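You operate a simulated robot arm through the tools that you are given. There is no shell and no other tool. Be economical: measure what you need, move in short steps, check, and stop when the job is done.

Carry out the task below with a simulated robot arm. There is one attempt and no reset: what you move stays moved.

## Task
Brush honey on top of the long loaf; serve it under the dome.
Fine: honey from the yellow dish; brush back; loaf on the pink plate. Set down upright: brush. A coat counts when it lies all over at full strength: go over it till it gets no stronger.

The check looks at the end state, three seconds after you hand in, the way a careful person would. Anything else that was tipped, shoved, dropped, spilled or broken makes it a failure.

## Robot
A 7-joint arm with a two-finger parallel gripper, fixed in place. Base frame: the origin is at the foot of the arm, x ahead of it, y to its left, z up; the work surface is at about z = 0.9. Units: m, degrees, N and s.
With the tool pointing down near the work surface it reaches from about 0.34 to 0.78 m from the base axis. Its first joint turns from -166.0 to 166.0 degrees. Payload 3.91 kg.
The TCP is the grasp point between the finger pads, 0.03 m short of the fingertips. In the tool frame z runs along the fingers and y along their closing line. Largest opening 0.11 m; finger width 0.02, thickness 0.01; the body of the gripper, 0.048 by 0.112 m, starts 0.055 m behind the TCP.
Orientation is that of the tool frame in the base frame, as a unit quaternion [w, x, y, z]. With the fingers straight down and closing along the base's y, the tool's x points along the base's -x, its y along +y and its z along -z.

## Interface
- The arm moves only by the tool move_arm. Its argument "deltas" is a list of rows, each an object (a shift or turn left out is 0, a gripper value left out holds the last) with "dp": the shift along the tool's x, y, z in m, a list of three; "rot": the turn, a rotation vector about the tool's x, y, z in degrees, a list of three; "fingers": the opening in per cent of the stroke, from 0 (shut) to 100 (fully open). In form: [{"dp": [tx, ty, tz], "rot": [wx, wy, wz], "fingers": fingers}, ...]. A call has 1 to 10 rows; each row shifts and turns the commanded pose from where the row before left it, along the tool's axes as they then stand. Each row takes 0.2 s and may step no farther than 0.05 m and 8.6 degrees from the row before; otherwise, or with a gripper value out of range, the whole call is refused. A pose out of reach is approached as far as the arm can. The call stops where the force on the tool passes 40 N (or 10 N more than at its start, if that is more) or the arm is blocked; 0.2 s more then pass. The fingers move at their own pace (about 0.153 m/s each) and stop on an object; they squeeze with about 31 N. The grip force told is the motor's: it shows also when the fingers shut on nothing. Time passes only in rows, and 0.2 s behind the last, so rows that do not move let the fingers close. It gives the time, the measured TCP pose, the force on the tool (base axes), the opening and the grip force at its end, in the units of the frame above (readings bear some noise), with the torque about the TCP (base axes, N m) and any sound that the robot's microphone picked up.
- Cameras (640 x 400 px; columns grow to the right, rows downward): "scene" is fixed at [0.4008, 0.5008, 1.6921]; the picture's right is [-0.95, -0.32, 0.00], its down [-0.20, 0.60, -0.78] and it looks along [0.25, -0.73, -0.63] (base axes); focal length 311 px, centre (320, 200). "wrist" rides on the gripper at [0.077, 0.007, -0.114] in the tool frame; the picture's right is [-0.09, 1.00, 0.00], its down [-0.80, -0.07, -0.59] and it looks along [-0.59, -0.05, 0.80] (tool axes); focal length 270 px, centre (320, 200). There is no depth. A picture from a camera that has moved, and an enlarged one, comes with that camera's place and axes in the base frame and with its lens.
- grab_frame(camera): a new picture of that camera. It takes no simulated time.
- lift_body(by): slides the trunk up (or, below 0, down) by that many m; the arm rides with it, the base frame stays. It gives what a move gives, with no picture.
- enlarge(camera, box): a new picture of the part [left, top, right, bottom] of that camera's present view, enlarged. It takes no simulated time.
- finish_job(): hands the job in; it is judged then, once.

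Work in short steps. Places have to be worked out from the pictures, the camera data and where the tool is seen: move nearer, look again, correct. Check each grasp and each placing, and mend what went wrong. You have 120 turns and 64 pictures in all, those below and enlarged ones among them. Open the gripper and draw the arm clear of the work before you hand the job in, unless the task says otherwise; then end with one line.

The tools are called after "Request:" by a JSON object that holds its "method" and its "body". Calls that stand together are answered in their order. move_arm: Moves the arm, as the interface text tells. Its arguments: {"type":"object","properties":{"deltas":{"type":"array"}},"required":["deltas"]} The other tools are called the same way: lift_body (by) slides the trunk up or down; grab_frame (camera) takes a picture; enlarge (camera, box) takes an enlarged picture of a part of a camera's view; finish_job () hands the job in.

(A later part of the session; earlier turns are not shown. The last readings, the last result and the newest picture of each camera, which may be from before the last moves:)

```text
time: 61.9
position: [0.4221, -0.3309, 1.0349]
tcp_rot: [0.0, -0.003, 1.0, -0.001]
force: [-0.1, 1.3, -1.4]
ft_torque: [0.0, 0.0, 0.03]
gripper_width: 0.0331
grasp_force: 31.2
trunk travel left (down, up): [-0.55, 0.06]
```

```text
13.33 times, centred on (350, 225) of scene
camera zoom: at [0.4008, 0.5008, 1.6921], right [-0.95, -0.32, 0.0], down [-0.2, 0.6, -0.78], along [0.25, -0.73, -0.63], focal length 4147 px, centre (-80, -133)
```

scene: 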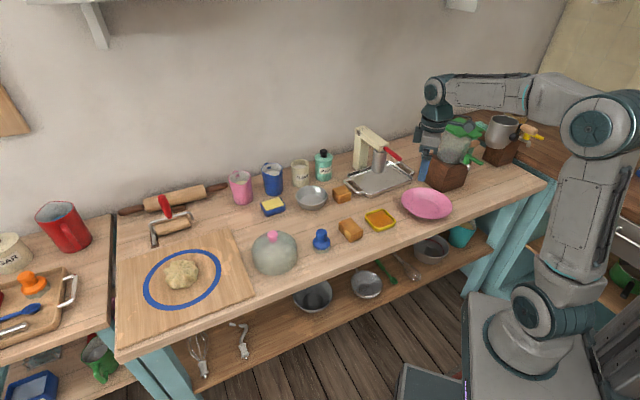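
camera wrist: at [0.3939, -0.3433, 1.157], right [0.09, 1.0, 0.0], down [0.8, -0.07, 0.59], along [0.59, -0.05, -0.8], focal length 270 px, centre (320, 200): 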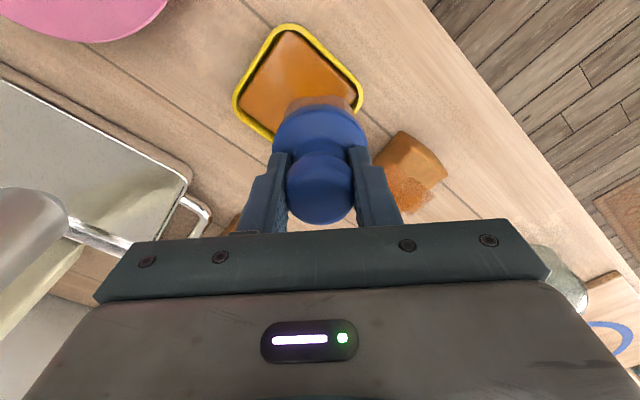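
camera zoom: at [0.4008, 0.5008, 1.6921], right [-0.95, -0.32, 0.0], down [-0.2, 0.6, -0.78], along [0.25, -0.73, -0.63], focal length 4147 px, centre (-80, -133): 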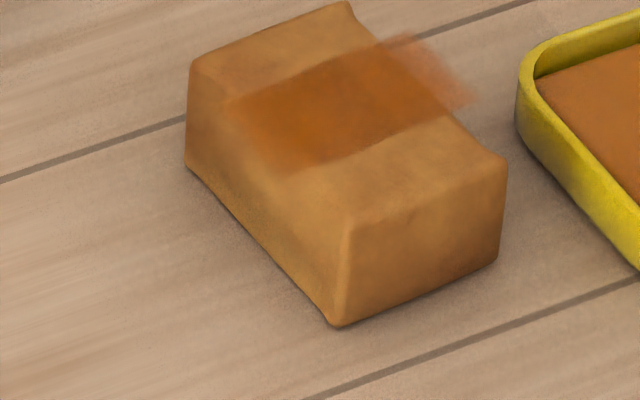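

Those steps overran: the loaf was shoved about 3–4 cm away, though nothing else was touched. I raise the brush and move beside the loaf to view its top from above with the wrist camera.

Request:
{"method": "move_arm", "body": {"deltas": [{"dp": [0, 0, -0.025]}, {"dp": [-0.026, -0.014, 0]}, {"dp": [-0.026, -0.014, 0]}, {"dp": [-0.026, -0.014, 0]}, {"dp": [-0.026, -0.014, 0]}, {"dp": [-0.026, -0.014, 0]}, {}]}}

Request:
{"method": "grab_frame", "body": {"camera": "wrist"}}

```text
time: 63.5
position: [0.555, -0.3993, 1.0609]
tcp_rot: [0.001, -0.003, 1.0, -0.001]
force: [0.3, -0.8, -1.3]
ft_torque: [-0.01, 0.03, -0.01]
gripper_width: 0.0328
grasp_force: 31.1
trunk travel left (down, up): [-0.55, 0.06]
```

```text
33 pictures are left
camera wrist: at [0.4777, -0.3925, 1.1742], right [0.08, 1.0, 0.0], down [0.8, -0.06, 0.59], along [0.59, -0.05, -0.8], focal length 270 px, centre (320, 200)
```

wrist: 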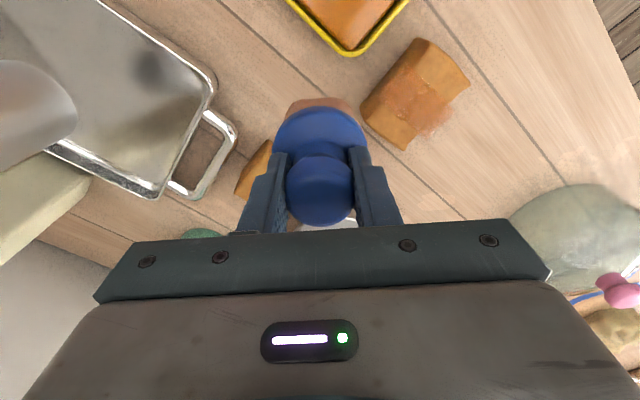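

Request:
{"method": "enlarge", "body": {"camera": "wrist", "box": [344, 30, 488, 160]}}

```text
3.08 times, centred on (416, 95) of wrist
camera zoom: at [0.4777, -0.3925, 1.1742], right [0.08, 1.0, 0.0], down [0.8, -0.06, 0.59], along [0.59, -0.05, -0.8], focal length 832 px, centre (25, 523)
```

zoom: 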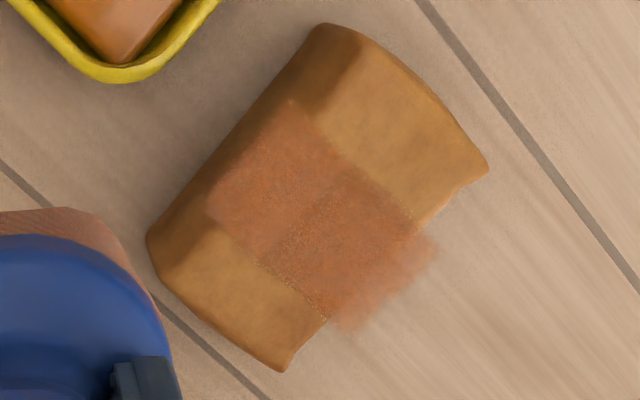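

The patch is a uniform rectangle across the loaf. I do one more dip and a gentle pass, then compare from this same viewpoint to see whether it still gets stronger.

Request:
{"method": "move_arm", "body": {"deltas": [{"dp": [0.031, 0.0095, 0]}, {"dp": [0.031, 0.0095, 0]}, {"dp": [0.0305, 0.009, 0]}, {"dp": [0, 0, 0.03]}, {"dp": [0, 0, 0.03]}, {"dp": [0, 0, 0.018]}, {"dp": [0, 0, 0.004]}, {}]}}

Request:
{"method": "move_arm", "body": {"deltas": [{"dp": [0.003, 0, -0.001]}, {"dp": [-0.005, 0, 0]}, {"dp": [0, 0, -0.02]}, {"dp": [0, 0, -0.02]}, {"dp": [0, 0, -0.015]}, {}, {}]}}

Request:
{"method": "move_arm", "body": {"deltas": [{"dp": [-0.018, 0.011, 0]}, {"dp": [-0.018, 0.011, 0]}, {"dp": [-0.018, 0.011, 0]}, {"dp": [-0.018, 0.011, 0]}, {"dp": [-0.02, 0.012, 0]}, {"dp": [0, 0, 0.02]}, {"dp": [0, 0, 0.007]}, {}]}}

Request:
{"method": "enlarge", "body": {"camera": "scene", "box": [310, 190, 390, 240]}}

```text
time: 65.3
position: [0.4638, -0.3711, 0.9803]
tcp_rot: [0.0, -0.004, 1.0, -0.001]
force: [-1.0, 0.9, -0.8]
ft_torque: [0.02, -0.02, 0.0]
gripper_width: 0.0326
grasp_force: 31.1
trunk travel left (down, up): [-0.55, 0.06]
```

```text
time: 66.9
position: [0.465, -0.3717, 1.0362]
tcp_rot: [0.001, -0.004, 1.0, -0.001]
force: [0.6, -0.4, -1.6]
ft_torque: [-0.04, 0.01, 0.01]
gripper_width: 0.0328
grasp_force: 31.0
trunk travel left (down, up): [-0.55, 0.06]
```

```text
time: 68.7
position: [0.5563, -0.3138, 1.0094]
tcp_rot: [0.0, -0.004, 1.0, -0.001]
force: [0.0, -0.3, -1.1]
ft_torque: [-0.01, -0.01, -0.01]
gripper_width: 0.0329
grasp_force: 30.8
trunk travel left (down, up): [-0.55, 0.06]
```

```text
8.00 times, centred on (350, 215) of scene
camera zoom: at [0.4008, 0.5008, 1.6921], right [-0.95, -0.32, 0.0], down [-0.2, 0.6, -0.78], along [0.25, -0.73, -0.63], focal length 2488 px, centre (80, 80)
```

zoom: 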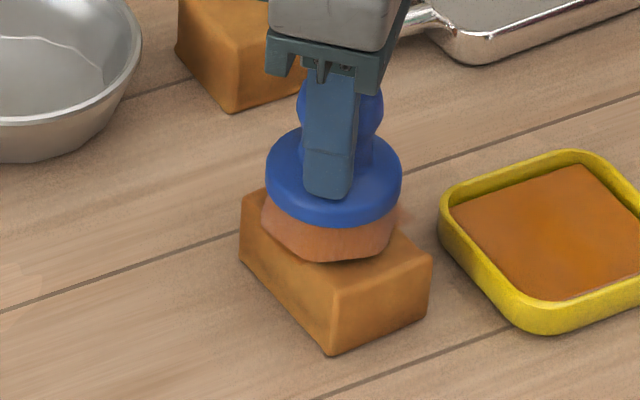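

Centred over the loaf; I lower in small steps and read the force.

Request:
{"method": "move_arm", "body": {"deltas": [{"dp": [0, 0, 0.005]}, {"dp": [0, 0, 0.002]}, {}]}}

```text
time: 69.5
position: [0.5557, -0.3147, 1.0034]
tcp_rot: [0.002, -0.004, 1.0, -0.002]
force: [-1.1, 0.2, 11.2]
ft_torque: [0.1, 0.36, 0.02]
gripper_width: 0.0328
grasp_force: 30.8
trunk travel left (down, up): [-0.55, 0.06]
```

Contact at 11 N. I ease 0.7 mm and make gentle short strokes in both directions.

Request:
{"method": "move_arm", "body": {"deltas": [{"dp": [0.006, 0.005, -0.0007]}, {"dp": [0.006, 0.005, 0]}, {"dp": [-0.006, -0.005, 0]}, {"dp": [-0.006, -0.005, 0]}, {"dp": [-0.006, -0.005, 0]}, {"dp": [-0.006, -0.005, 0]}]}}

Request:
{"method": "move_arm", "body": {"deltas": [{"dp": [0.006, 0.005, 0]}, {"dp": [0.006, 0.005, 0]}, {"dp": [-0.0046, 0.0053, 0]}, {"dp": [-0.0046, 0.0053, 0]}, {"dp": [0.0046, -0.0053, 0]}, {"dp": [0.0046, -0.0053, 0]}, {"dp": [0.0046, -0.0053, 0]}, {"dp": [0.0046, -0.0053, 0]}, {"dp": [-0.0046, 0.0053, 0]}, {"dp": [-0.0046, 0.0053, 0]}]}}

Request:
{"method": "move_arm", "body": {"deltas": [{"dp": [0, 0, -0.02]}, {"dp": [0, 0, -0.02]}, {"dp": [0, -0.03, -0.017]}, {"dp": [0, -0.03, 0]}, {"dp": [0, -0.024, 0]}, {}]}}

Request:
{"method": "enlarge", "body": {"camera": "wrist", "box": [344, 30, 488, 160]}}

Request:
{"method": "enlarge", "body": {"camera": "scene", "box": [326, 210, 374, 240]}}

```text
time: 70.9
position: [0.5672, -0.3249, 1.0028]
tcp_rot: [0.0, -0.003, 1.0, 0.0]
force: [-3.7, 2.7, 8.4]
ft_torque: [0.23, 0.39, -0.01]
gripper_width: 0.0331
grasp_force: 31.0
trunk travel left (down, up): [-0.55, 0.06]
```

```text
time: 73.1
position: [0.5567, -0.3145, 1.0023]
tcp_rot: [-0.001, -0.003, 1.0, -0.001]
force: [-0.7, -1.6, 4.6]
ft_torque: [-0.07, 0.19, 0.04]
gripper_width: 0.0331
grasp_force: 31.7
trunk travel left (down, up): [-0.55, 0.06]
```

```text
time: 74.5
position: [0.5571, -0.3964, 1.0609]
tcp_rot: [0.001, -0.003, 1.0, 0.0]
force: [0.4, -0.2, -0.9]
ft_torque: [-0.03, 0.0, 0.02]
gripper_width: 0.033
grasp_force: 30.8
trunk travel left (down, up): [-0.55, 0.06]
```

```text
3.08 times, centred on (416, 95) of wrist
camera zoom: at [0.4796, -0.3911, 1.1742], right [0.08, 1.0, 0.0], down [0.8, -0.06, 0.59], along [0.59, -0.05, -0.8], focal length 832 px, centre (25, 523)
```

zoom: 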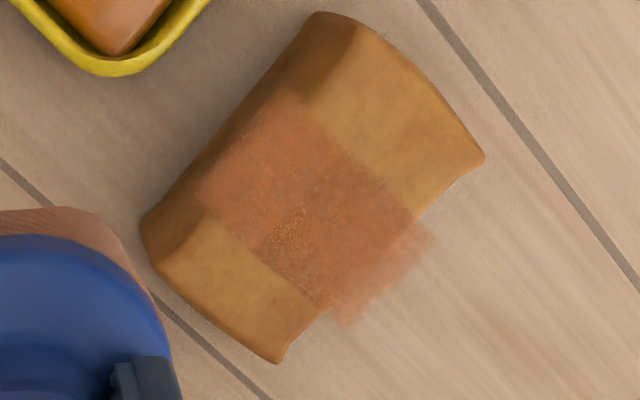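

```text
13.33 times, centred on (350, 225) of scene
camera zoom: at [0.4008, 0.5008, 1.6921], right [-0.95, -0.32, 0.0], down [-0.2, 0.6, -0.78], along [0.25, -0.73, -0.63], focal length 4147 px, centre (-80, -133)
```

zoom: 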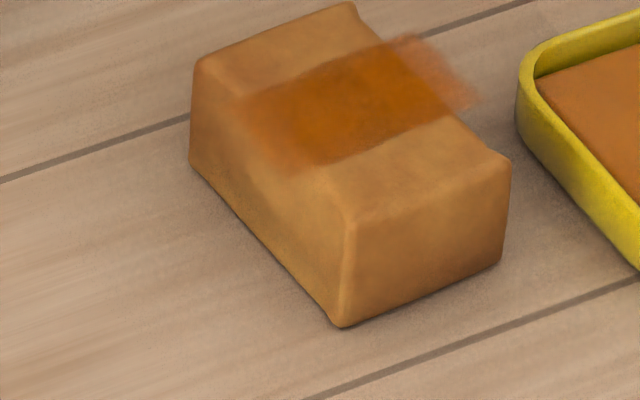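

The coat did get stronger, especially in the middle, so more passes are needed toward both sides. I re-dip to full contact and repeat with longer cross strokes.

Request:
{"method": "move_arm", "body": {"deltas": [{"dp": [0.031, 0.0085, 0]}, {"dp": [0.031, 0.0085, 0]}, {"dp": [0.0315, 0.008, 0]}, {"dp": [0, 0, 0.03]}, {"dp": [0, 0, 0.03]}, {"dp": [0, 0, 0.02]}, {"dp": [0, 0, 0.004]}, {}]}}

Request:
{"method": "move_arm", "body": {"deltas": [{"dp": [0.003, 0, -0.001]}, {"dp": [-0.005, 0, 0]}, {"dp": [0, 0, -0.02]}, {"dp": [0, 0, -0.02]}, {"dp": [0, 0, -0.017]}, {}, {}]}}

Request:
{"method": "move_arm", "body": {"deltas": [{"dp": [-0.018, 0.011, 0]}, {"dp": [-0.018, 0.011, 0]}, {"dp": [-0.018, 0.011, 0]}, {"dp": [-0.018, 0.011, 0]}, {"dp": [-0.02, 0.012, 0]}, {"dp": [0, 0, 0.02]}, {"dp": [0, 0, 0.012]}, {}]}}

```text
time: 76.3
position: [0.4631, -0.3736, 0.979]
tcp_rot: [0.003, -0.004, 1.0, -0.003]
force: [2.6, -1.4, 25.5]
ft_torque: [0.43, 0.29, 0.01]
gripper_width: 0.0332
grasp_force: 31.3
trunk travel left (down, up): [-0.55, 0.06]
```

```text
time: 77.9
position: [0.4649, -0.3756, 1.0354]
tcp_rot: [0.0, -0.003, 1.0, -0.001]
force: [-1.0, 0.0, -1.3]
ft_torque: [0.0, -0.01, 0.03]
gripper_width: 0.0331
grasp_force: 31.0
trunk travel left (down, up): [-0.55, 0.06]
```

```text
time: 79.7
position: [0.5566, -0.3173, 1.0019]
tcp_rot: [0.002, -0.003, 1.0, -0.002]
force: [1.2, -0.9, 11.9]
ft_torque: [0.09, 0.09, 0.01]
gripper_width: 0.0333
grasp_force: 30.7
trunk travel left (down, up): [-0.55, 0.06]
```

Good contact (12 N). Cross strokes of ±24 mm at light pressure.

Request:
{"method": "move_arm", "body": {"deltas": [{"dp": [-0.0053, 0.006, -0.0006]}, {"dp": [-0.0053, 0.006, 0]}, {"dp": [-0.0053, 0.006, 0]}, {"dp": [0.0053, -0.006, 0]}, {"dp": [0.0053, -0.006, 0]}, {"dp": [0.0053, -0.006, 0]}, {"dp": [0.0053, -0.006, 0]}, {"dp": [0.0053, -0.006, 0]}, {"dp": [0.0053, -0.006, 0]}]}}

Request:
{"method": "move_arm", "body": {"deltas": [{"dp": [-0.0053, 0.006, 0]}, {"dp": [-0.0053, 0.006, 0]}, {"dp": [-0.0053, 0.006, 0]}, {"dp": [-0.0053, 0.006, 0]}, {"dp": [-0.0053, 0.006, 0]}, {"dp": [-0.0053, 0.006, 0]}, {"dp": [0.0053, -0.006, 0]}, {"dp": [0.0053, -0.006, 0]}, {"dp": [0.0053, -0.006, 0]}]}}

Request:
{"method": "enlarge", "body": {"camera": "scene", "box": [310, 190, 390, 240]}}

```text
time: 81.7
position: [0.541, -0.3337, 1.0025]
tcp_rot: [0.001, -0.003, 1.0, -0.002]
force: [5.6, 5.5, 14.6]
ft_torque: [0.51, -0.25, -0.05]
gripper_width: 0.0329
grasp_force: 31.6
trunk travel left (down, up): [-0.55, 0.06]
```

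```text
time: 83.7
position: [0.5556, -0.3165, 1.0025]
tcp_rot: [0.0, -0.003, 1.0, -0.001]
force: [2.1, 1.5, 4.6]
ft_torque: [0.2, -0.15, -0.03]
gripper_width: 0.0329
grasp_force: 31.1
trunk travel left (down, up): [-0.55, 0.06]
```

```text
8.00 times, centred on (350, 215) of scene
camera zoom: at [0.4008, 0.5008, 1.6921], right [-0.95, -0.32, 0.0], down [-0.2, 0.6, -0.78], along [0.25, -0.73, -0.63], focal length 2488 px, centre (80, 80)
```

zoom: 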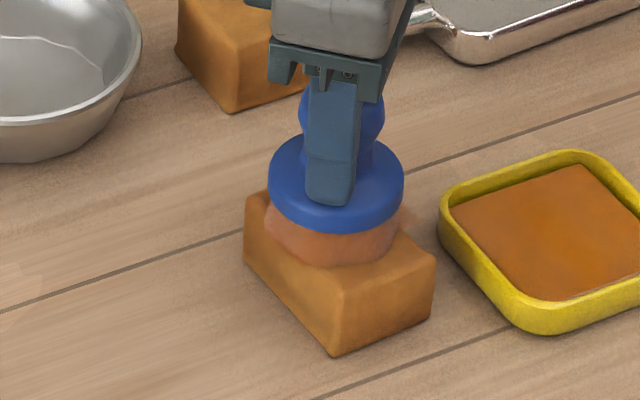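

The loaf stays put. I repeat cross strokes slightly offset either way along the loaf.

Request:
{"method": "move_arm", "body": {"deltas": [{"dp": [0.006, 0.0053, 0]}, {"dp": [-0.007, 0.008, 0]}, {"dp": [-0.007, 0.008, 0]}, {"dp": [0.007, -0.008, 0]}, {"dp": [0.007, -0.008, 0]}, {"dp": [0.007, -0.008, 0]}, {"dp": [0.007, -0.008, 0]}, {"dp": [-0.007, 0.008, 0]}, {"dp": [-0.007, 0.008, 0]}]}}

Request:
{"method": "move_arm", "body": {"deltas": [{"dp": [-0.012, -0.0106, 0]}, {"dp": [-0.007, 0.008, 0]}, {"dp": [-0.007, 0.008, 0]}, {"dp": [0.007, -0.008, 0]}, {"dp": [0.007, -0.008, 0]}, {"dp": [0.007, -0.008, 0]}, {"dp": [0.007, -0.008, 0]}, {"dp": [-0.007, 0.008, 0]}, {"dp": [-0.007, 0.008, 0]}, {"dp": [0.006, 0.0053, 0]}]}}

Request:
{"method": "move_arm", "body": {"deltas": [{"dp": [0, 0, -0.02]}, {"dp": [0, 0, -0.02]}, {"dp": [0, -0.03, -0.018]}, {"dp": [0, -0.03, 0]}, {"dp": [0, -0.022, 0]}, {}]}}

Request:
{"method": "enlarge", "body": {"camera": "wrist", "box": [344, 30, 488, 160]}}

Request:
{"method": "enlarge", "body": {"camera": "scene", "box": [326, 210, 374, 240]}}

```text
time: 85.7
position: [0.55, -0.3125, 1.0022]
tcp_rot: [0.001, -0.003, 1.0, 0.0]
force: [-0.2, -0.1, 1.1]
ft_torque: [0.04, 0.04, 0.02]
gripper_width: 0.0331
grasp_force: 31.1
trunk travel left (down, up): [-0.55, 0.06]
```

```text
time: 87.9
position: [0.5581, -0.3164, 1.002]
tcp_rot: [0.002, -0.003, 1.0, -0.001]
force: [3.2, -4.2, 12.8]
ft_torque: [-0.07, -0.11, -0.02]
gripper_width: 0.0328
grasp_force: 31.0
trunk travel left (down, up): [-0.55, 0.06]
```

```text
time: 89.3
position: [0.556, -0.3984, 1.0605]
tcp_rot: [0.0, -0.004, 1.0, -0.001]
force: [-0.1, -0.3, 0.2]
ft_torque: [-0.03, -0.02, -0.02]
gripper_width: 0.0328
grasp_force: 30.7
trunk travel left (down, up): [-0.55, 0.06]
```

```text
3.08 times, centred on (416, 95) of wrist
camera zoom: at [0.4793, -0.3923, 1.1738], right [0.08, 1.0, 0.0], down [0.8, -0.06, 0.59], along [0.59, -0.05, -0.8], focal length 832 px, centre (25, 523)
```

zoom: 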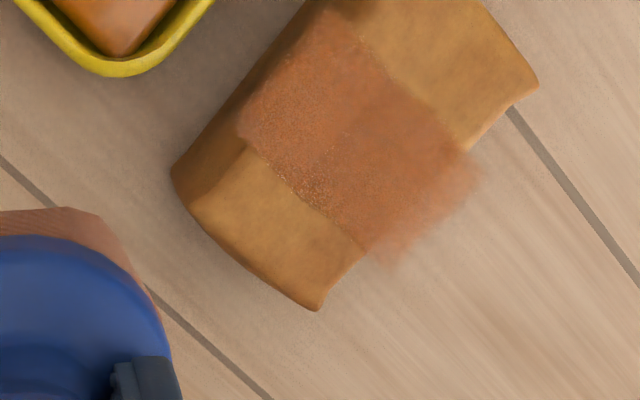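

```text
13.33 times, centred on (350, 225) of scene
camera zoom: at [0.4008, 0.5008, 1.6921], right [-0.95, -0.32, 0.0], down [-0.2, 0.6, -0.78], along [0.25, -0.73, -0.63], focal length 4147 px, centre (-80, -133)
```

zoom: 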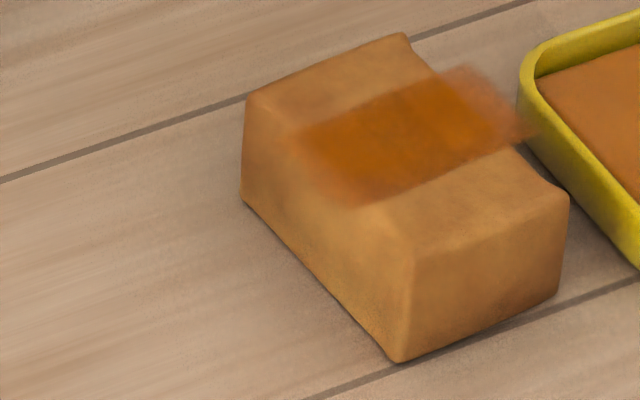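

Stronger and more even again; the loaf drifted to about (0.538, -0.306), still clear of the dish. I do one more dip and pass to see whether it has saturated, working a bit lighter.

Request:
{"method": "move_arm", "body": {"deltas": [{"dp": [0.031, 0.009, 0]}, {"dp": [0.031, 0.009, 0]}, {"dp": [0.0305, 0.008, 0]}, {"dp": [0, 0, 0.03]}, {"dp": [0, 0, 0.03]}, {"dp": [0, 0, 0.02]}, {"dp": [0, 0, 0.0025]}, {}]}}

Request:
{"method": "move_arm", "body": {"deltas": [{"dp": [0.003, 0, -0.001]}, {"dp": [-0.005, 0, 0]}, {"dp": [0, 0, -0.02]}, {"dp": [0, 0, -0.02]}, {"dp": [0, 0, -0.016]}, {}, {}]}}

Request:
{"method": "move_arm", "body": {"deltas": [{"dp": [-0.014, 0.013, 0]}, {"dp": [-0.015, 0.013, 0]}, {"dp": [-0.015, 0.013, 0]}, {"dp": [-0.015, 0.013, 0]}, {"dp": [-0.015, 0.014, 0]}, {"dp": [0, 0, 0.02]}, {"dp": [0, 0, 0.0115]}, {}]}}

```text
time: 91.1
position: [0.4627, -0.375, 0.98]
tcp_rot: [0.001, -0.004, 1.0, -0.002]
force: [0.7, 0.8, 6.6]
ft_torque: [0.19, 0.01, -0.03]
gripper_width: 0.033
grasp_force: 30.8
trunk travel left (down, up): [-0.55, 0.06]
```

```text
time: 92.7
position: [0.4663, -0.3747, 1.0356]
tcp_rot: [0.0, -0.003, 1.0, -0.001]
force: [-0.4, 0.1, -0.2]
ft_torque: [0.0, 0.01, 0.0]
gripper_width: 0.0326
grasp_force: 31.0
trunk travel left (down, up): [-0.55, 0.06]
```

```text
time: 94.5
position: [0.5399, -0.3081, 1.0025]
tcp_rot: [0.0, -0.003, 1.0, -0.001]
force: [-0.8, 1.0, 2.4]
ft_torque: [0.15, -0.02, -0.02]
gripper_width: 0.0331
grasp_force: 30.6
trunk travel left (down, up): [-0.55, 0.06]
```

Light contact (2–3 N). I add 0.5 mm and make long cross strokes at three offsets.

Request:
{"method": "move_arm", "body": {"deltas": [{"dp": [-0.0053, 0.006, 0.0005]}, {"dp": [-0.0053, 0.006, 0]}, {"dp": [-0.0053, 0.006, 0]}, {"dp": [0.0053, -0.006, 0]}, {"dp": [0.0053, -0.006, 0]}, {"dp": [0.0053, -0.006, 0]}, {"dp": [0.0053, -0.006, 0]}, {"dp": [0.0053, -0.006, 0]}, {"dp": [0.0053, -0.006, 0]}]}}

Request:
{"method": "move_arm", "body": {"deltas": [{"dp": [-0.0075, -0.0067, 0]}, {"dp": [-0.0053, 0.006, 0]}, {"dp": [-0.0053, 0.006, 0]}, {"dp": [-0.0053, 0.006, 0]}, {"dp": [-0.0053, 0.006, 0]}, {"dp": [-0.0053, 0.006, 0]}, {"dp": [-0.0053, 0.006, 0]}]}}

Request:
{"method": "move_arm", "body": {"deltas": [{"dp": [0.0075, 0.0067, 0]}, {"dp": [0.0075, 0.0067, 0]}, {"dp": [0.0053, -0.006, 0]}, {"dp": [0.0053, -0.006, 0]}, {"dp": [0.0053, -0.006, 0]}, {"dp": [0.0053, -0.006, 0]}, {"dp": [0.0053, -0.006, 0]}, {"dp": [0.0053, -0.006, 0]}]}}

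Request:
{"method": "move_arm", "body": {"deltas": [{"dp": [-0.0075, -0.0067, 0]}, {"dp": [-0.0053, 0.006, 0]}, {"dp": [-0.0053, 0.006, 0]}, {"dp": [-0.0053, 0.006, 0]}, {"dp": [0, 0, -0.02]}, {"dp": [0, -0.01, -0.02]}, {"dp": [-0.005, -0.03, -0.018]}, {"dp": [-0.005, -0.03, 0]}, {"dp": [-0.005, -0.022, 0]}, {}]}}

Request:
{"method": "enlarge", "body": {"camera": "wrist", "box": [344, 10, 488, 140]}}

Request:
{"method": "enlarge", "body": {"camera": "scene", "box": [326, 210, 374, 240]}}

```text
time: 96.5
position: [0.5239, -0.325, 1.0032]
tcp_rot: [0.001, -0.004, 1.0, -0.001]
force: [2.1, 2.8, 5.8]
ft_torque: [0.21, -0.24, 0.0]
gripper_width: 0.0329
grasp_force: 31.2
trunk travel left (down, up): [-0.55, 0.06]
```

```text
time: 98.1
position: [0.5625, -0.2974, 1.0022]
tcp_rot: [0.001, -0.002, 1.0, 0.0]
force: [-3.4, -3.4, 6.9]
ft_torque: [-0.18, 0.16, -0.02]
gripper_width: 0.0328
grasp_force: 30.7
trunk travel left (down, up): [-0.55, 0.06]
```

```text
time: 99.9
position: [0.5171, -0.3177, 1.0034]
tcp_rot: [-0.001, -0.003, 1.0, -0.001]
force: [2.6, 3.6, 8.5]
ft_torque: [0.39, -0.16, 0.02]
gripper_width: 0.0329
grasp_force: 30.7
trunk travel left (down, up): [-0.55, 0.06]
```

```text
time: 102.1
position: [0.5548, -0.3975, 1.06]
tcp_rot: [0.0, -0.004, 1.0, 0.0]
force: [0.3, -0.3, -1.0]
ft_torque: [-0.02, -0.01, 0.01]
gripper_width: 0.0327
grasp_force: 30.4
trunk travel left (down, up): [-0.55, 0.06]
```

```text
3.08 times, centred on (416, 75) of wrist
camera zoom: at [0.4775, -0.3912, 1.1741], right [0.08, 1.0, 0.0], down [0.8, -0.06, 0.59], along [0.59, -0.05, -0.8], focal length 832 px, centre (25, 585)
```

zoom: 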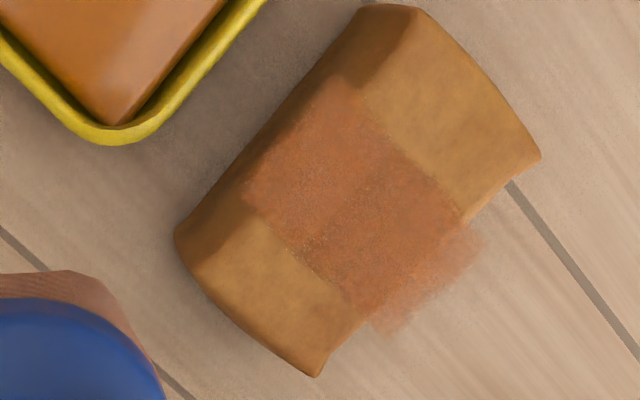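

```text
13.33 times, centred on (350, 225) of scene
camera zoom: at [0.4008, 0.5008, 1.6921], right [-0.95, -0.32, 0.0], down [-0.2, 0.6, -0.78], along [0.25, -0.73, -0.63], focal length 4147 px, centre (-80, -133)
```

zoom: 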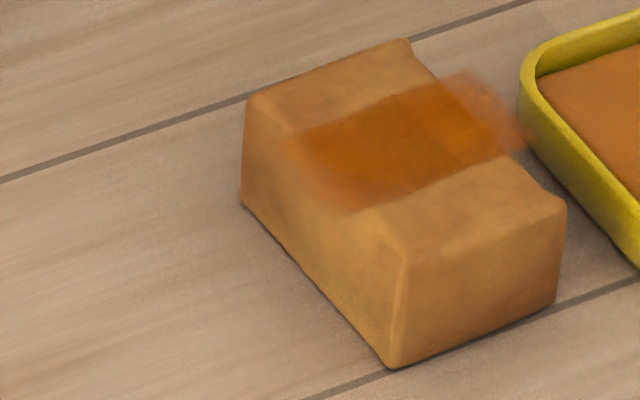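

The middle now looks saturated, while the two side ends may be slightly weaker. One more dip, dwelling at each side end, then I'll compare.

Request:
{"method": "move_arm", "body": {"deltas": [{"dp": [0.031, 0.009, 0]}, {"dp": [0.031, 0.009, 0]}, {"dp": [0.0295, 0.008, 0]}, {"dp": [0, 0, 0.03]}, {"dp": [0, 0, 0.03]}, {"dp": [0, 0, 0.0185]}, {"dp": [0, 0, 0.003]}, {}, {"dp": [0, 0, -0.02]}, {"dp": [0, 0, -0.02]}]}}

Request:
{"method": "move_arm", "body": {"deltas": [{"dp": [0, 0, -0.016]}, {}, {}, {"dp": [-0.018, 0.016, 0]}, {"dp": [-0.018, 0.016, 0]}, {"dp": [-0.018, 0.016, 0]}, {"dp": [-0.022, 0.017, 0]}, {"dp": [0, 0, 0.02]}, {"dp": [0, 0, 0.012]}, {}]}}

```text
time: 104.3
position: [0.4639, -0.3736, 1.0185]
tcp_rot: [0.0, -0.003, 1.0, 0.0]
force: [0.8, -0.9, -0.9]
ft_torque: [0.02, -0.01, -0.02]
gripper_width: 0.0326
grasp_force: 31.0
trunk travel left (down, up): [-0.55, 0.06]
```

```text
time: 106.5
position: [0.539, -0.3089, 1.004]
tcp_rot: [0.001, -0.003, 1.0, -0.001]
force: [-0.6, -0.4, -0.9]
ft_torque: [0.02, 0.02, 0.0]
gripper_width: 0.0328
grasp_force: 30.7
trunk travel left (down, up): [-0.55, 0.06]
```

Now lower 2 mm to contact; strokes along the length at each side edge.

Request:
{"method": "move_arm", "body": {"deltas": [{"dp": [-0.0066, 0.0075, 0.002]}, {"dp": [-0.0066, 0.0075, 0]}, {"dp": [0.0075, 0.0067, 0]}, {"dp": [-0.0075, -0.0067, 0]}, {"dp": [-0.0075, -0.0067, 0]}, {"dp": [0.0075, 0.0067, 0]}, {"dp": [0.0066, -0.0075, 0]}, {"dp": [0.0066, -0.0075, 0]}]}}

Request:
{"method": "move_arm", "body": {"deltas": [{"dp": [0.0066, -0.0075, 0]}, {"dp": [0.0066, -0.0075, 0]}, {"dp": [0.0075, 0.0067, 0]}, {"dp": [-0.0075, -0.0067, 0]}, {"dp": [-0.0075, -0.0067, 0]}, {"dp": [0.0075, 0.0067, 0]}, {"dp": [-0.0066, 0.0075, 0]}, {"dp": [-0.0066, 0.0075, 0]}]}}

Request:
{"method": "move_arm", "body": {"deltas": [{"dp": [-0.0066, 0.0075, 0]}, {"dp": [-0.0066, 0.0075, 0]}, {"dp": [0.0066, -0.0075, 0]}, {"dp": [0.0066, -0.0075, 0]}, {"dp": [0, 0, -0.02]}, {"dp": [0, -0.01, -0.02]}, {"dp": [-0.005, -0.03, -0.016]}, {"dp": [-0.005, -0.03, 0]}, {"dp": [-0.006, -0.02, 0]}, {}]}}

Request:
{"method": "enlarge", "body": {"camera": "wrist", "box": [344, 10, 488, 140]}}

Request:
{"method": "enlarge", "body": {"camera": "scene", "box": [326, 210, 374, 240]}}

```text
time: 108.3
position: [0.5403, -0.305, 1.0031]
tcp_rot: [0.001, -0.003, 1.0, -0.001]
force: [8.2, 11.0, 27.0]
ft_torque: [0.73, -0.36, 0.01]
gripper_width: 0.033
grasp_force: 31.1
trunk travel left (down, up): [-0.55, 0.06]
```

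```text
time: 110.1
position: [0.5375, -0.3107, 1.0034]
tcp_rot: [0.001, -0.003, 1.0, -0.002]
force: [-10.0, -11.8, 28.6]
ft_torque: [-0.97, 0.85, -0.03]
gripper_width: 0.0332
grasp_force: 31.0
trunk travel left (down, up): [-0.55, 0.06]
```

```text
time: 112.3
position: [0.5571, -0.3983, 1.0585]
tcp_rot: [0.0, -0.004, 1.0, -0.001]
force: [0.2, 0.6, -0.7]
ft_torque: [0.0, 0.04, -0.02]
gripper_width: 0.0332
grasp_force: 31.0
trunk travel left (down, up): [-0.55, 0.06]
```

```text
3.08 times, centred on (416, 75) of wrist
camera zoom: at [0.4803, -0.3924, 1.1719], right [0.08, 1.0, 0.0], down [0.8, -0.06, 0.59], along [0.59, -0.05, -0.8], focal length 832 px, centre (25, 585)
```

zoom: 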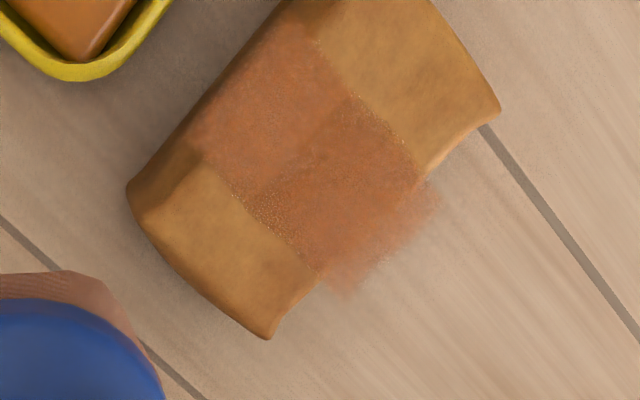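

```text
13.33 times, centred on (350, 225) of scene
camera zoom: at [0.4008, 0.5008, 1.6921], right [-0.95, -0.32, 0.0], down [-0.2, 0.6, -0.78], along [0.25, -0.73, -0.63], focal length 4147 px, centre (-80, -133)
```

zoom: 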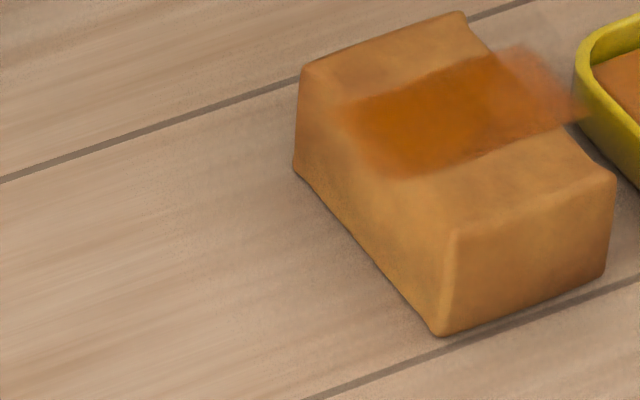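

The coat now looks even all over. However, the loaf nudged the dish about 1.5 cm; I'll put that back later. First, one final light pass, stroking only away from the dish, to confirm saturation.

Request:
{"method": "move_arm", "body": {"deltas": [{"dp": [0.0205, 0.0314, 0]}, {"dp": [0.02, 0.0314, 0.015]}, {"dp": [0, 0, 0.03]}, {"dp": [0, 0, 0.0105]}, {"dp": [-0.006, 0.0068, 0]}, {"dp": [-0.006, 0.0068, 0]}, {"dp": [-0.006, 0.0068, 0]}, {"dp": [-0.006, 0.0068, 0]}]}}

Request:
{"method": "move_arm", "body": {"deltas": [{"dp": [0, 0, -0.012]}, {"dp": [0.012, -0.0136, 0]}, {"dp": [0.018, -0.008, 0]}, {"dp": [0, 0, 0.012]}, {"dp": [-0.006, 0.0068, 0]}, {"dp": [-0.006, 0.0068, 0]}, {"dp": [-0.006, 0.0068, 0]}, {"dp": [-0.006, 0.0068, 0]}]}}

```text
time: 114.1
position: [0.5382, -0.3101, 1.0037]
tcp_rot: [0.001, -0.002, 1.0, -0.001]
force: [-5.8, -5.0, 15.1]
ft_torque: [-0.33, 0.13, -0.1]
gripper_width: 0.0326
grasp_force: 31.6
trunk travel left (down, up): [-0.55, 0.06]
```

```text
time: 115.9
position: [0.5326, -0.3032, 1.0028]
tcp_rot: [0.0, -0.002, 1.0, 0.0]
force: [-3.3, -5.7, 13.8]
ft_torque: [-0.36, -0.02, -0.07]
gripper_width: 0.033
grasp_force: 29.7
trunk travel left (down, up): [-0.55, 0.06]
```

Good contact. A third stroke offset the other way, then lift and look.

Request:
{"method": "move_arm", "body": {"deltas": [{"dp": [0, 0, -0.012]}, {"dp": [0.006, -0.0196, 0]}, {"dp": [0.006, -0.0196, 0]}, {"dp": [0, 0, 0.012]}, {"dp": [-0.006, 0.0068, 0]}, {"dp": [-0.006, 0.0068, 0]}, {"dp": [-0.006, 0.0068, 0]}, {"dp": [-0.006, 0.0068, 0]}]}}

Request:
{"method": "move_arm", "body": {"deltas": [{"dp": [0, 0, -0.02]}, {"dp": [0, 0, -0.02]}, {"dp": [0, -0.03, -0.016]}, {"dp": [0, -0.03, 0]}, {"dp": [-0.005, -0.03, 0]}, {}]}}

Request:
{"method": "grab_frame", "body": {"camera": "wrist"}}

Request:
{"method": "enlarge", "body": {"camera": "scene", "box": [326, 205, 390, 245]}}

```text
time: 117.7
position: [0.5437, -0.3162, 1.002]
tcp_rot: [0.002, -0.002, 1.0, 0.0]
force: [-4.0, -6.5, 18.2]
ft_torque: [0.09, -0.02, 0.01]
gripper_width: 0.0329
grasp_force: 31.2
trunk travel left (down, up): [-0.55, 0.06]
```

```text
time: 119.1
position: [0.5499, -0.407, 1.0578]
tcp_rot: [0.0, -0.004, 1.0, -0.001]
force: [0.9, -0.9, 0.0]
ft_torque: [0.01, 0.02, 0.02]
gripper_width: 0.033
grasp_force: 30.9
trunk travel left (down, up): [-0.55, 0.06]
```

```text
21 pictures are left
camera wrist: at [0.474, -0.4005, 1.1716], right [0.08, 1.0, 0.0], down [0.8, -0.06, 0.59], along [0.59, -0.05, -0.8], focal length 270 px, centre (320, 200)
```

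wrist: 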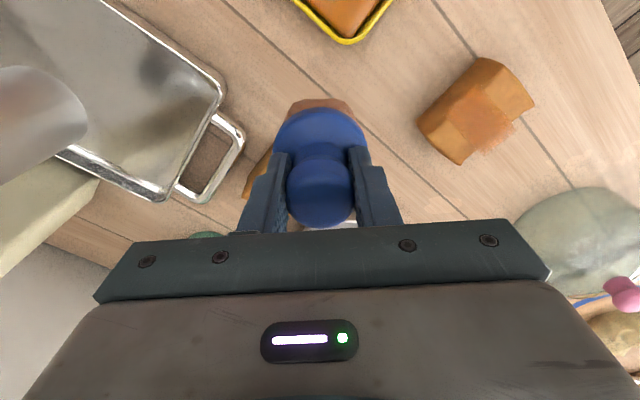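

```text
10.00 times, centred on (358, 225) of scene
camera zoom: at [0.4008, 0.5008, 1.6921], right [-0.95, -0.32, 0.0], down [-0.2, 0.6, -0.78], along [0.25, -0.73, -0.63], focal length 3110 px, centre (-60, -50)
```

zoom: 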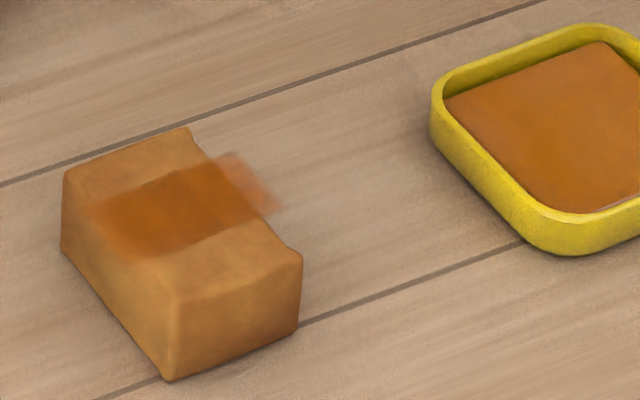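

The coat looks uniform and no stronger than before, and the loaf is now well away from the dish. I return the brush over its home (0.6255, -0.182).

Request:
{"method": "move_arm", "body": {"deltas": [{"dp": [-0.0126, 0.0375, 0]}, {"dp": [-0.0126, 0.0375, 0]}, {"dp": [-0.0126, 0.0375, 0]}, {"dp": [-0.0126, 0.0375, 0]}, {"dp": [-0.0126, 0.0375, 0]}, {"dp": [-0.0126, 0.0375, 0]}, {"dp": [0, 0, 0.04]}, {"dp": [0, 0, 0.04]}, {"dp": [0, 0, 0.009]}, {}]}}

```text
time: 121.3
position: [0.6264, -0.1798, 0.9663]
tcp_rot: [0.0, -0.004, 1.0, -0.001]
force: [0.7, 0.3, -0.9]
ft_torque: [0.0, 0.0, 0.02]
gripper_width: 0.0329
grasp_force: 31.2
trunk travel left (down, up): [-0.55, 0.06]
```

Request:
{"method": "move_arm", "body": {"deltas": [{"dp": [0, 0, 0.0015]}, {}]}}

Request:
{"method": "enlarge", "body": {"camera": "scene", "box": [290, 220, 354, 260]}}

```text
time: 121.9
position: [0.6241, -0.1802, 0.9663]
tcp_rot: [0.0, -0.004, 1.0, -0.002]
force: [-0.5, -0.3, -1.1]
ft_torque: [0.01, 0.0, 0.0]
gripper_width: 0.0329
grasp_force: 30.9
trunk travel left (down, up): [-0.55, 0.06]
```

```text
10.00 times, centred on (322, 240) of scene
camera zoom: at [0.4008, 0.5008, 1.6921], right [-0.95, -0.32, 0.0], down [-0.2, 0.6, -0.78], along [0.25, -0.73, -0.63], focal length 3110 px, centre (300, -200)
```

zoom: 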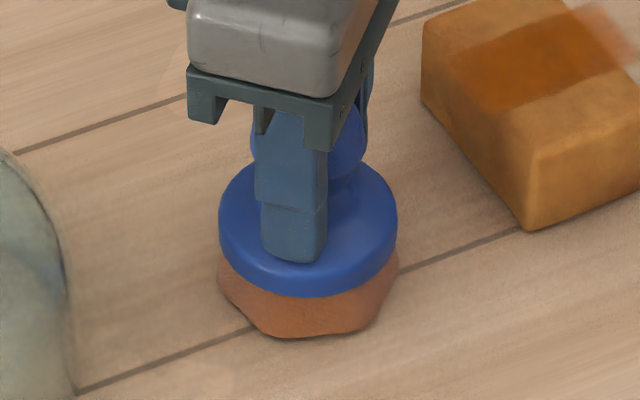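

The brush is almost exactly on its original spot, about 1–2 mm above the table. I lower to contact, open, and rise.

Request:
{"method": "move_arm", "body": {"deltas": [{"dp": [0, 0, 0.001]}, {"dp": [0, 0, 0.001]}, {}]}}

```text
time: 122.7
position: [0.6262, -0.1801, 0.9638]
tcp_rot: [0.0, -0.003, 1.0, -0.001]
force: [-0.8, 0.0, -0.7]
ft_torque: [0.0, -0.02, 0.04]
gripper_width: 0.0328
grasp_force: 31.4
trunk travel left (down, up): [-0.55, 0.06]
```

Request:
{"method": "move_arm", "body": {"deltas": [{"dp": [0, 0, 0.001]}, {}]}}

Request:
{"method": "move_arm", "body": {"deltas": [{"dp": [0, 0, 0.001]}, {}]}}

```text
time: 123.3
position: [0.6256, -0.1819, 0.9642]
tcp_rot: [0.0, -0.003, 1.0, -0.002]
force: [-0.2, 0.9, -0.7]
ft_torque: [0.0, 0.01, 0.0]
gripper_width: 0.0328
grasp_force: 30.8
trunk travel left (down, up): [-0.55, 0.06]
```

```text
time: 123.9
position: [0.6265, -0.1797, 0.962]
tcp_rot: [0.001, -0.004, 1.0, -0.001]
force: [0.0, 0.8, 0.1]
ft_torque: [0.01, -0.01, 0.03]
gripper_width: 0.0328
grasp_force: 31.0
trunk travel left (down, up): [-0.55, 0.06]
```

Contact is imminent; one more millimetre, then open gently and rise.

Request:
{"method": "move_arm", "body": {"deltas": [{"dp": [0, 0, 0.001]}, {}]}}

Request:
{"method": "move_arm", "body": {"deltas": [{"fingers": 45}, {"fingers": 60}, {"dp": [0, 0, -0.02]}, {"dp": [0, 0, -0.04]}, {"dp": [0, 0, -0.04]}, {}]}}

Request:
{"method": "grab_frame", "body": {"camera": "scene"}}

```text
time: 124.5
position: [0.6262, -0.1803, 0.9638]
tcp_rot: [0.002, -0.003, 1.0, -0.001]
force: [0.9, -0.6, 10.6]
ft_torque: [0.24, -0.11, 0.04]
gripper_width: 0.0328
grasp_force: 31.7
trunk travel left (down, up): [-0.55, 0.06]
```

```text
time: 125.9
position: [0.6246, -0.181, 1.0613]
tcp_rot: [0.0, -0.004, 1.0, -0.001]
force: [0.0, 0.4, -0.2]
ft_torque: [-0.02, -0.01, -0.01]
gripper_width: 0.066
grasp_force: 0.0
trunk travel left (down, up): [-0.55, 0.06]
```

```text
18 pictures are left
```

scene: 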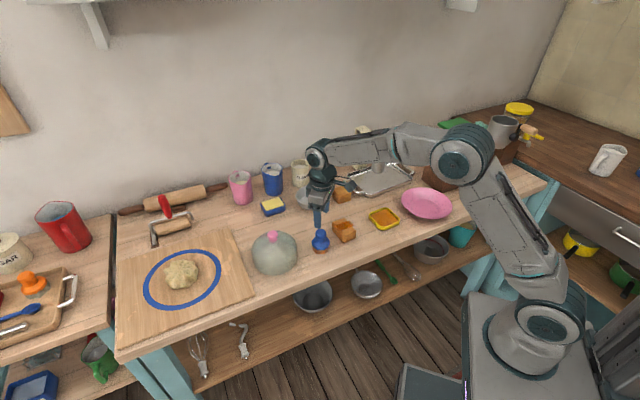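

The brush is back upright. Next I restore the dish: I move above it (now about (0.45, -0.381)), turn the gripper 43° to match its sides, and look.

Request:
{"method": "move_arm", "body": {"deltas": [{"dp": [0.029, -0.033, 0], "fingers": 100}, {"dp": [0.029, -0.033, 0]}, {"dp": [0.029, -0.033, 0]}, {"dp": [0.029, -0.033, 0]}, {"dp": [0.029, -0.034, 0]}, {"dp": [0.029, -0.034, 0]}]}}

Request:
{"method": "move_arm", "body": {"deltas": [{"rot": [0, 0, 8.6]}, {"rot": [0, 0, 8.6]}, {"rot": [0, 0, 8.6]}, {"rot": [0, 0, 8.6]}, {"rot": [0, 0, 8.6]}, {}]}}

Request:
{"method": "grab_frame", "body": {"camera": "wrist"}}

Request:
{"method": "enlarge", "body": {"camera": "scene", "box": [330, 190, 410, 240]}}

```text
time: 127.3
position: [0.4501, -0.3806, 1.0612]
tcp_rot: [0.001, -0.003, 1.0, -0.001]
force: [-0.1, -1.3, -0.5]
ft_torque: [-0.02, 0.02, -0.01]
gripper_width: 0.1099
grasp_force: 0.0
trunk travel left (down, up): [-0.55, 0.06]
```

```text
time: 128.7
position: [0.4524, -0.3796, 1.0614]
tcp_rot: [0.001, 0.364, 0.931, 0.0]
force: [1.3, -0.6, 0.2]
ft_torque: [0.01, 0.01, -0.02]
gripper_width: 0.1097
grasp_force: 0.1
trunk travel left (down, up): [-0.55, 0.06]
```

```text
17 pictures are left
camera wrist: at [0.4003, -0.3228, 1.1756], right [0.74, 0.67, 0.0], down [0.54, -0.59, 0.6], along [0.4, -0.44, -0.8], focal length 270 px, centre (320, 200)
```

wrist: 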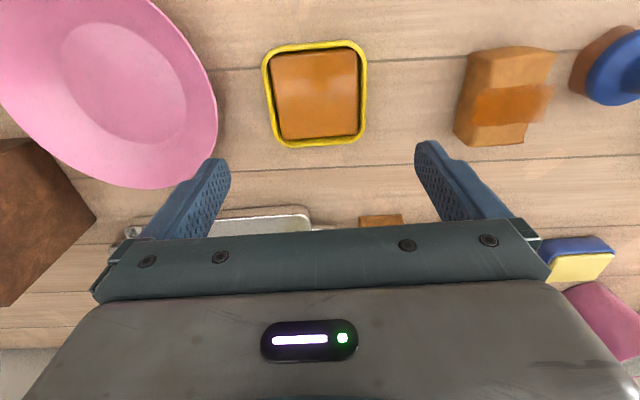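

```text
8.00 times, centred on (370, 215) of scene
camera zoom: at [0.4008, 0.5008, 1.6921], right [-0.95, -0.32, 0.0], down [-0.2, 0.6, -0.78], along [0.25, -0.73, -0.63], focal length 2488 px, centre (-80, 80)
```

zoom: 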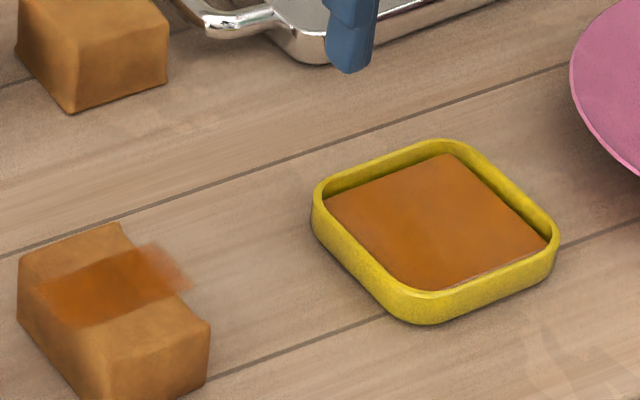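

Dish and loaf are both aligned with the gripper. The dish must go back 16.7 mm along the gripper's +y, and its centre is about 4 mm to −y of the TCP. I shift and lower to just above the rim to check clearance.

Request:
{"method": "move_arm", "body": {"deltas": [{"dp": [0, -0.004, 0.03]}, {"dp": [0, 0, 0.03]}, {"dp": [0, 0, 0.03]}, {}]}}

Request:
{"method": "grab_frame", "body": {"camera": "wrist"}}

```text
time: 129.7
position: [0.4509, -0.3841, 0.9733]
tcp_rot: [0.001, 0.364, 0.932, -0.002]
force: [0.3, -0.2, -0.5]
ft_torque: [0.0, -0.01, -0.01]
gripper_width: 0.11
grasp_force: 0.0
trunk travel left (down, up): [-0.55, 0.06]
```

```text
15 pictures are left
camera wrist: at [0.3986, -0.3266, 1.0858], right [0.74, 0.67, 0.0], down [0.54, -0.59, 0.6], along [0.4, -0.44, -0.8], focal length 270 px, centre (320, 200)
```

wrist: 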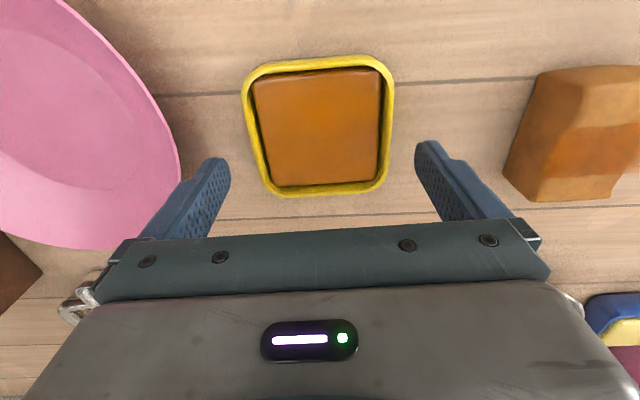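

Well centred between the fingers, and the plate is clear. I lower to the dish walls and close gently.

Request:
{"method": "move_arm", "body": {"deltas": [{"dp": [0.003, 0, 0.018]}, {"dp": [0, 0, 0.017]}, {"fingers": 85}, {"fingers": 70}, {"fingers": 70}, {}]}}

```text
time: 131.1
position: [0.4478, -0.3827, 0.9377]
tcp_rot: [0.0, 0.363, 0.932, -0.002]
force: [-0.2, 1.4, 0.7]
ft_torque: [0.1, -0.2, 0.03]
gripper_width: 0.0918
grasp_force: 31.4
trunk travel left (down, up): [-0.55, 0.06]
```

The dish is held (0.0918 m). I slide it 16.7 mm back along +y, release and rise a little to compare with the original picture.

Request:
{"method": "move_arm", "body": {"deltas": [{"dp": [0, 0.006, 0]}, {"dp": [0, 0.006, 0]}, {"dp": [0, 0.0047, 0]}, {}, {"fingers": 100}, {"fingers": 100}, {"dp": [0, 0, -0.04]}, {"dp": [0, 0, -0.05]}, {"dp": [0, 0, -0.04]}, {}]}}

Request:
{"method": "enlarge", "body": {"camera": "scene", "box": [240, 160, 400, 280]}}

```text
time: 133.3
position: [0.4602, -0.3703, 1.0697]
tcp_rot: [-0.001, 0.363, 0.932, -0.002]
force: [-0.2, 0.4, -0.3]
ft_torque: [0.03, 0.06, -0.02]
gripper_width: 0.1102
grasp_force: 0.1
trunk travel left (down, up): [-0.55, 0.06]
```

```text
3.33 times, centred on (320, 220) of scene
camera zoom: at [0.4008, 0.5008, 1.6921], right [-0.95, -0.32, 0.0], down [-0.2, 0.6, -0.78], along [0.25, -0.73, -0.63], focal length 1037 px, centre (320, 133)
```

zoom: 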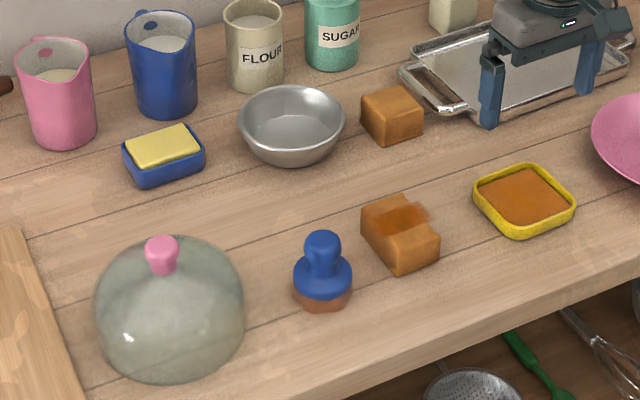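

The dish is back within about 3 mm of its original spot and everything else is unchanged. Now to the loaf at about (0.574, -0.266), which is already aligned with the gripper.

Request:
{"method": "move_arm", "body": {"deltas": [{"dp": [-0.003, 0.0385, 0]}, {"dp": [-0.003, 0.0385, 0]}, {"dp": [-0.003, 0.0385, 0]}, {"dp": [-0.003, 0.0383, 0]}, {"dp": [0, 0, 0.04]}, {}]}}

Request:
{"method": "grab_frame", "body": {"camera": "wrist"}}

```text
time: 134.7
position: [0.5686, -0.2642, 1.0257]
tcp_rot: [0.0, 0.365, 0.931, 0.0]
force: [-0.3, -0.8, 0.2]
ft_torque: [-0.01, 0.01, 0.01]
gripper_width: 0.11
grasp_force: 0.1
trunk travel left (down, up): [-0.55, 0.06]
```

```text
13 pictures are left
camera wrist: at [0.5175, -0.2067, 1.1402], right [0.74, 0.67, 0.0], down [0.54, -0.59, 0.6], along [0.4, -0.44, -0.8], focal length 270 px, centre (320, 200)
```

wrist: 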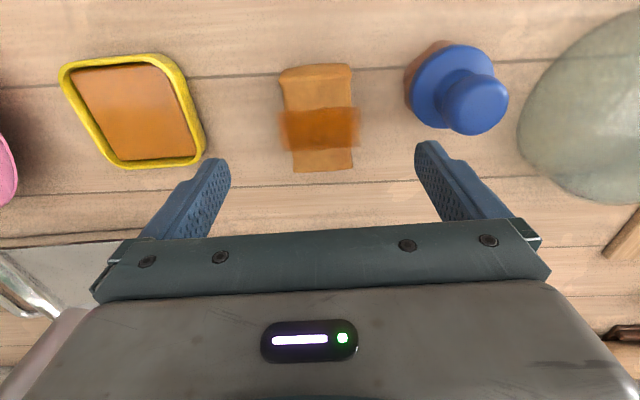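

The loaf is centred between the fingers. I narrow the opening to 75% to stay clear of the brush, lower to z 0.935, and close.

Request:
{"method": "move_arm", "body": {"deltas": [{"fingers": 75}, {"dp": [-0.003, 0, 0.03]}, {"dp": [0, 0, 0.03]}, {"dp": [0, 0, 0.02]}, {"dp": [0, 0, 0.01]}, {"fingers": 30}, {"fingers": 30}, {}]}}

```text
time: 136.5
position: [0.574, -0.2676, 0.9371]
tcp_rot: [0.0, 0.363, 0.932, -0.001]
force: [-0.4, 0.1, 0.7]
ft_torque: [-0.02, -0.03, -0.03]
gripper_width: 0.0546
grasp_force: 31.1
trunk travel left (down, up): [-0.55, 0.06]
```

The loaf is gripped (0.0546 m). I lift it and carry it toward the plate, stopping short and high to look.

Request:
{"method": "move_arm", "body": {"deltas": [{"dp": [0, 0, -0.01]}, {"dp": [0, 0, -0.03]}, {"dp": [0, 0, -0.04]}, {"dp": [0, 0, -0.04]}, {"dp": [0.005, -0.035, 0]}, {"dp": [0.005, -0.04, 0]}, {"dp": [0.005, -0.04, 0]}, {"dp": [0.005, -0.04, 0]}, {"dp": [0.005, -0.04, 0]}]}}

Request:
{"method": "move_arm", "body": {"deltas": [{"dp": [0.005, -0.04, 0]}, {"dp": [0.005, -0.04, 0]}, {"dp": [0.004, -0.035, 0]}, {}]}}

Request:
{"method": "grab_frame", "body": {"camera": "wrist"}}

Request:
{"method": "enlarge", "body": {"camera": "scene", "box": [360, 130, 488, 230]}}

```text
time: 138.5
position: [0.4231, -0.3929, 1.0582]
tcp_rot: [0.001, 0.363, 0.932, 0.0]
force: [0.3, 0.7, -1.2]
ft_torque: [0.03, 0.03, -0.01]
gripper_width: 0.0547
grasp_force: 31.7
trunk travel left (down, up): [-0.55, 0.06]
```

```text
time: 139.5
position: [0.3365, -0.467, 1.0551]
tcp_rot: [0.001, 0.362, 0.932, 0.0]
force: [-0.6, 0.2, -1.5]
ft_torque: [0.03, 0.05, -0.01]
gripper_width: 0.0546
grasp_force: 30.8
trunk travel left (down, up): [-0.55, 0.06]
```

```text
12 pictures are left
camera wrist: at [0.2842, -0.4103, 1.1705], right [0.74, 0.67, 0.0], down [0.54, -0.59, 0.6], along [0.4, -0.44, -0.8], focal length 270 px, centre (320, 200)
```

wrist: 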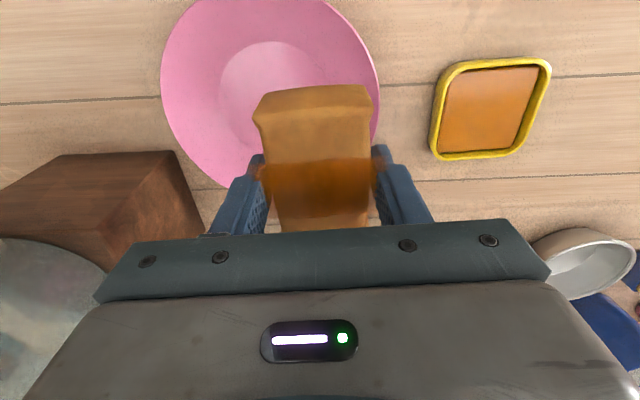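

```text
4.00 times, centred on (424, 180) of scene
camera zoom: at [0.4008, 0.5008, 1.6921], right [-0.95, -0.32, 0.0], down [-0.2, 0.6, -0.78], along [0.25, -0.73, -0.63], focal length 1244 px, centre (-96, 280)
```

zoom: 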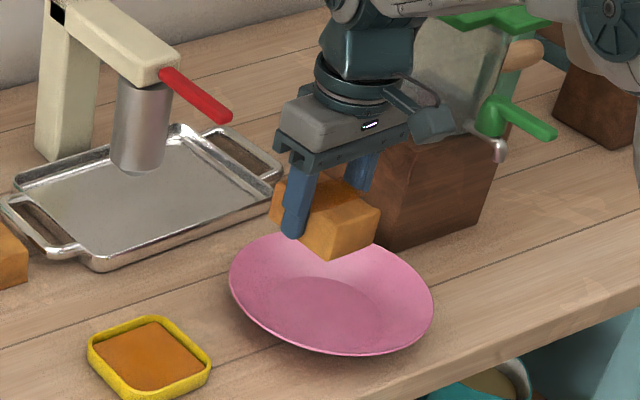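

The plate's centre works out at about (0.304, -0.497), and the wooden block stays about 7 cm from the hand. I move over the centre and lower to about 15 mm above the expected seat.

Request:
{"method": "move_arm", "body": {"deltas": [{"dp": [0.0016, -0.022, 0]}, {"dp": [0.0017, -0.022, 0]}, {"dp": [0, 0, 0.04]}, {"dp": [0, 0, 0.03]}, {"dp": [0, 0, 0.025]}, {}]}}

Request:
{"method": "enlarge", "body": {"camera": "scene", "box": [390, 160, 470, 230]}}

```text
time: 140.9
position: [0.3037, -0.4972, 0.9619]
tcp_rot: [0.001, 0.363, 0.932, -0.001]
force: [-0.2, 0.9, -0.7]
ft_torque: [0.0, 0.0, -0.01]
gripper_width: 0.0547
grasp_force: 30.9
trunk travel left (down, up): [-0.55, 0.06]
```

```text
5.71 times, centred on (430, 195) of scene
camera zoom: at [0.4008, 0.5008, 1.6921], right [-0.95, -0.32, 0.0], down [-0.2, 0.6, -0.78], along [0.25, -0.73, -0.63], focal length 1777 px, centre (-309, 229)
```

zoom: 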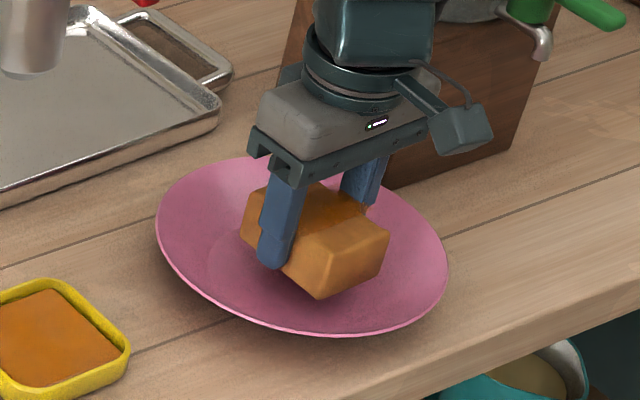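

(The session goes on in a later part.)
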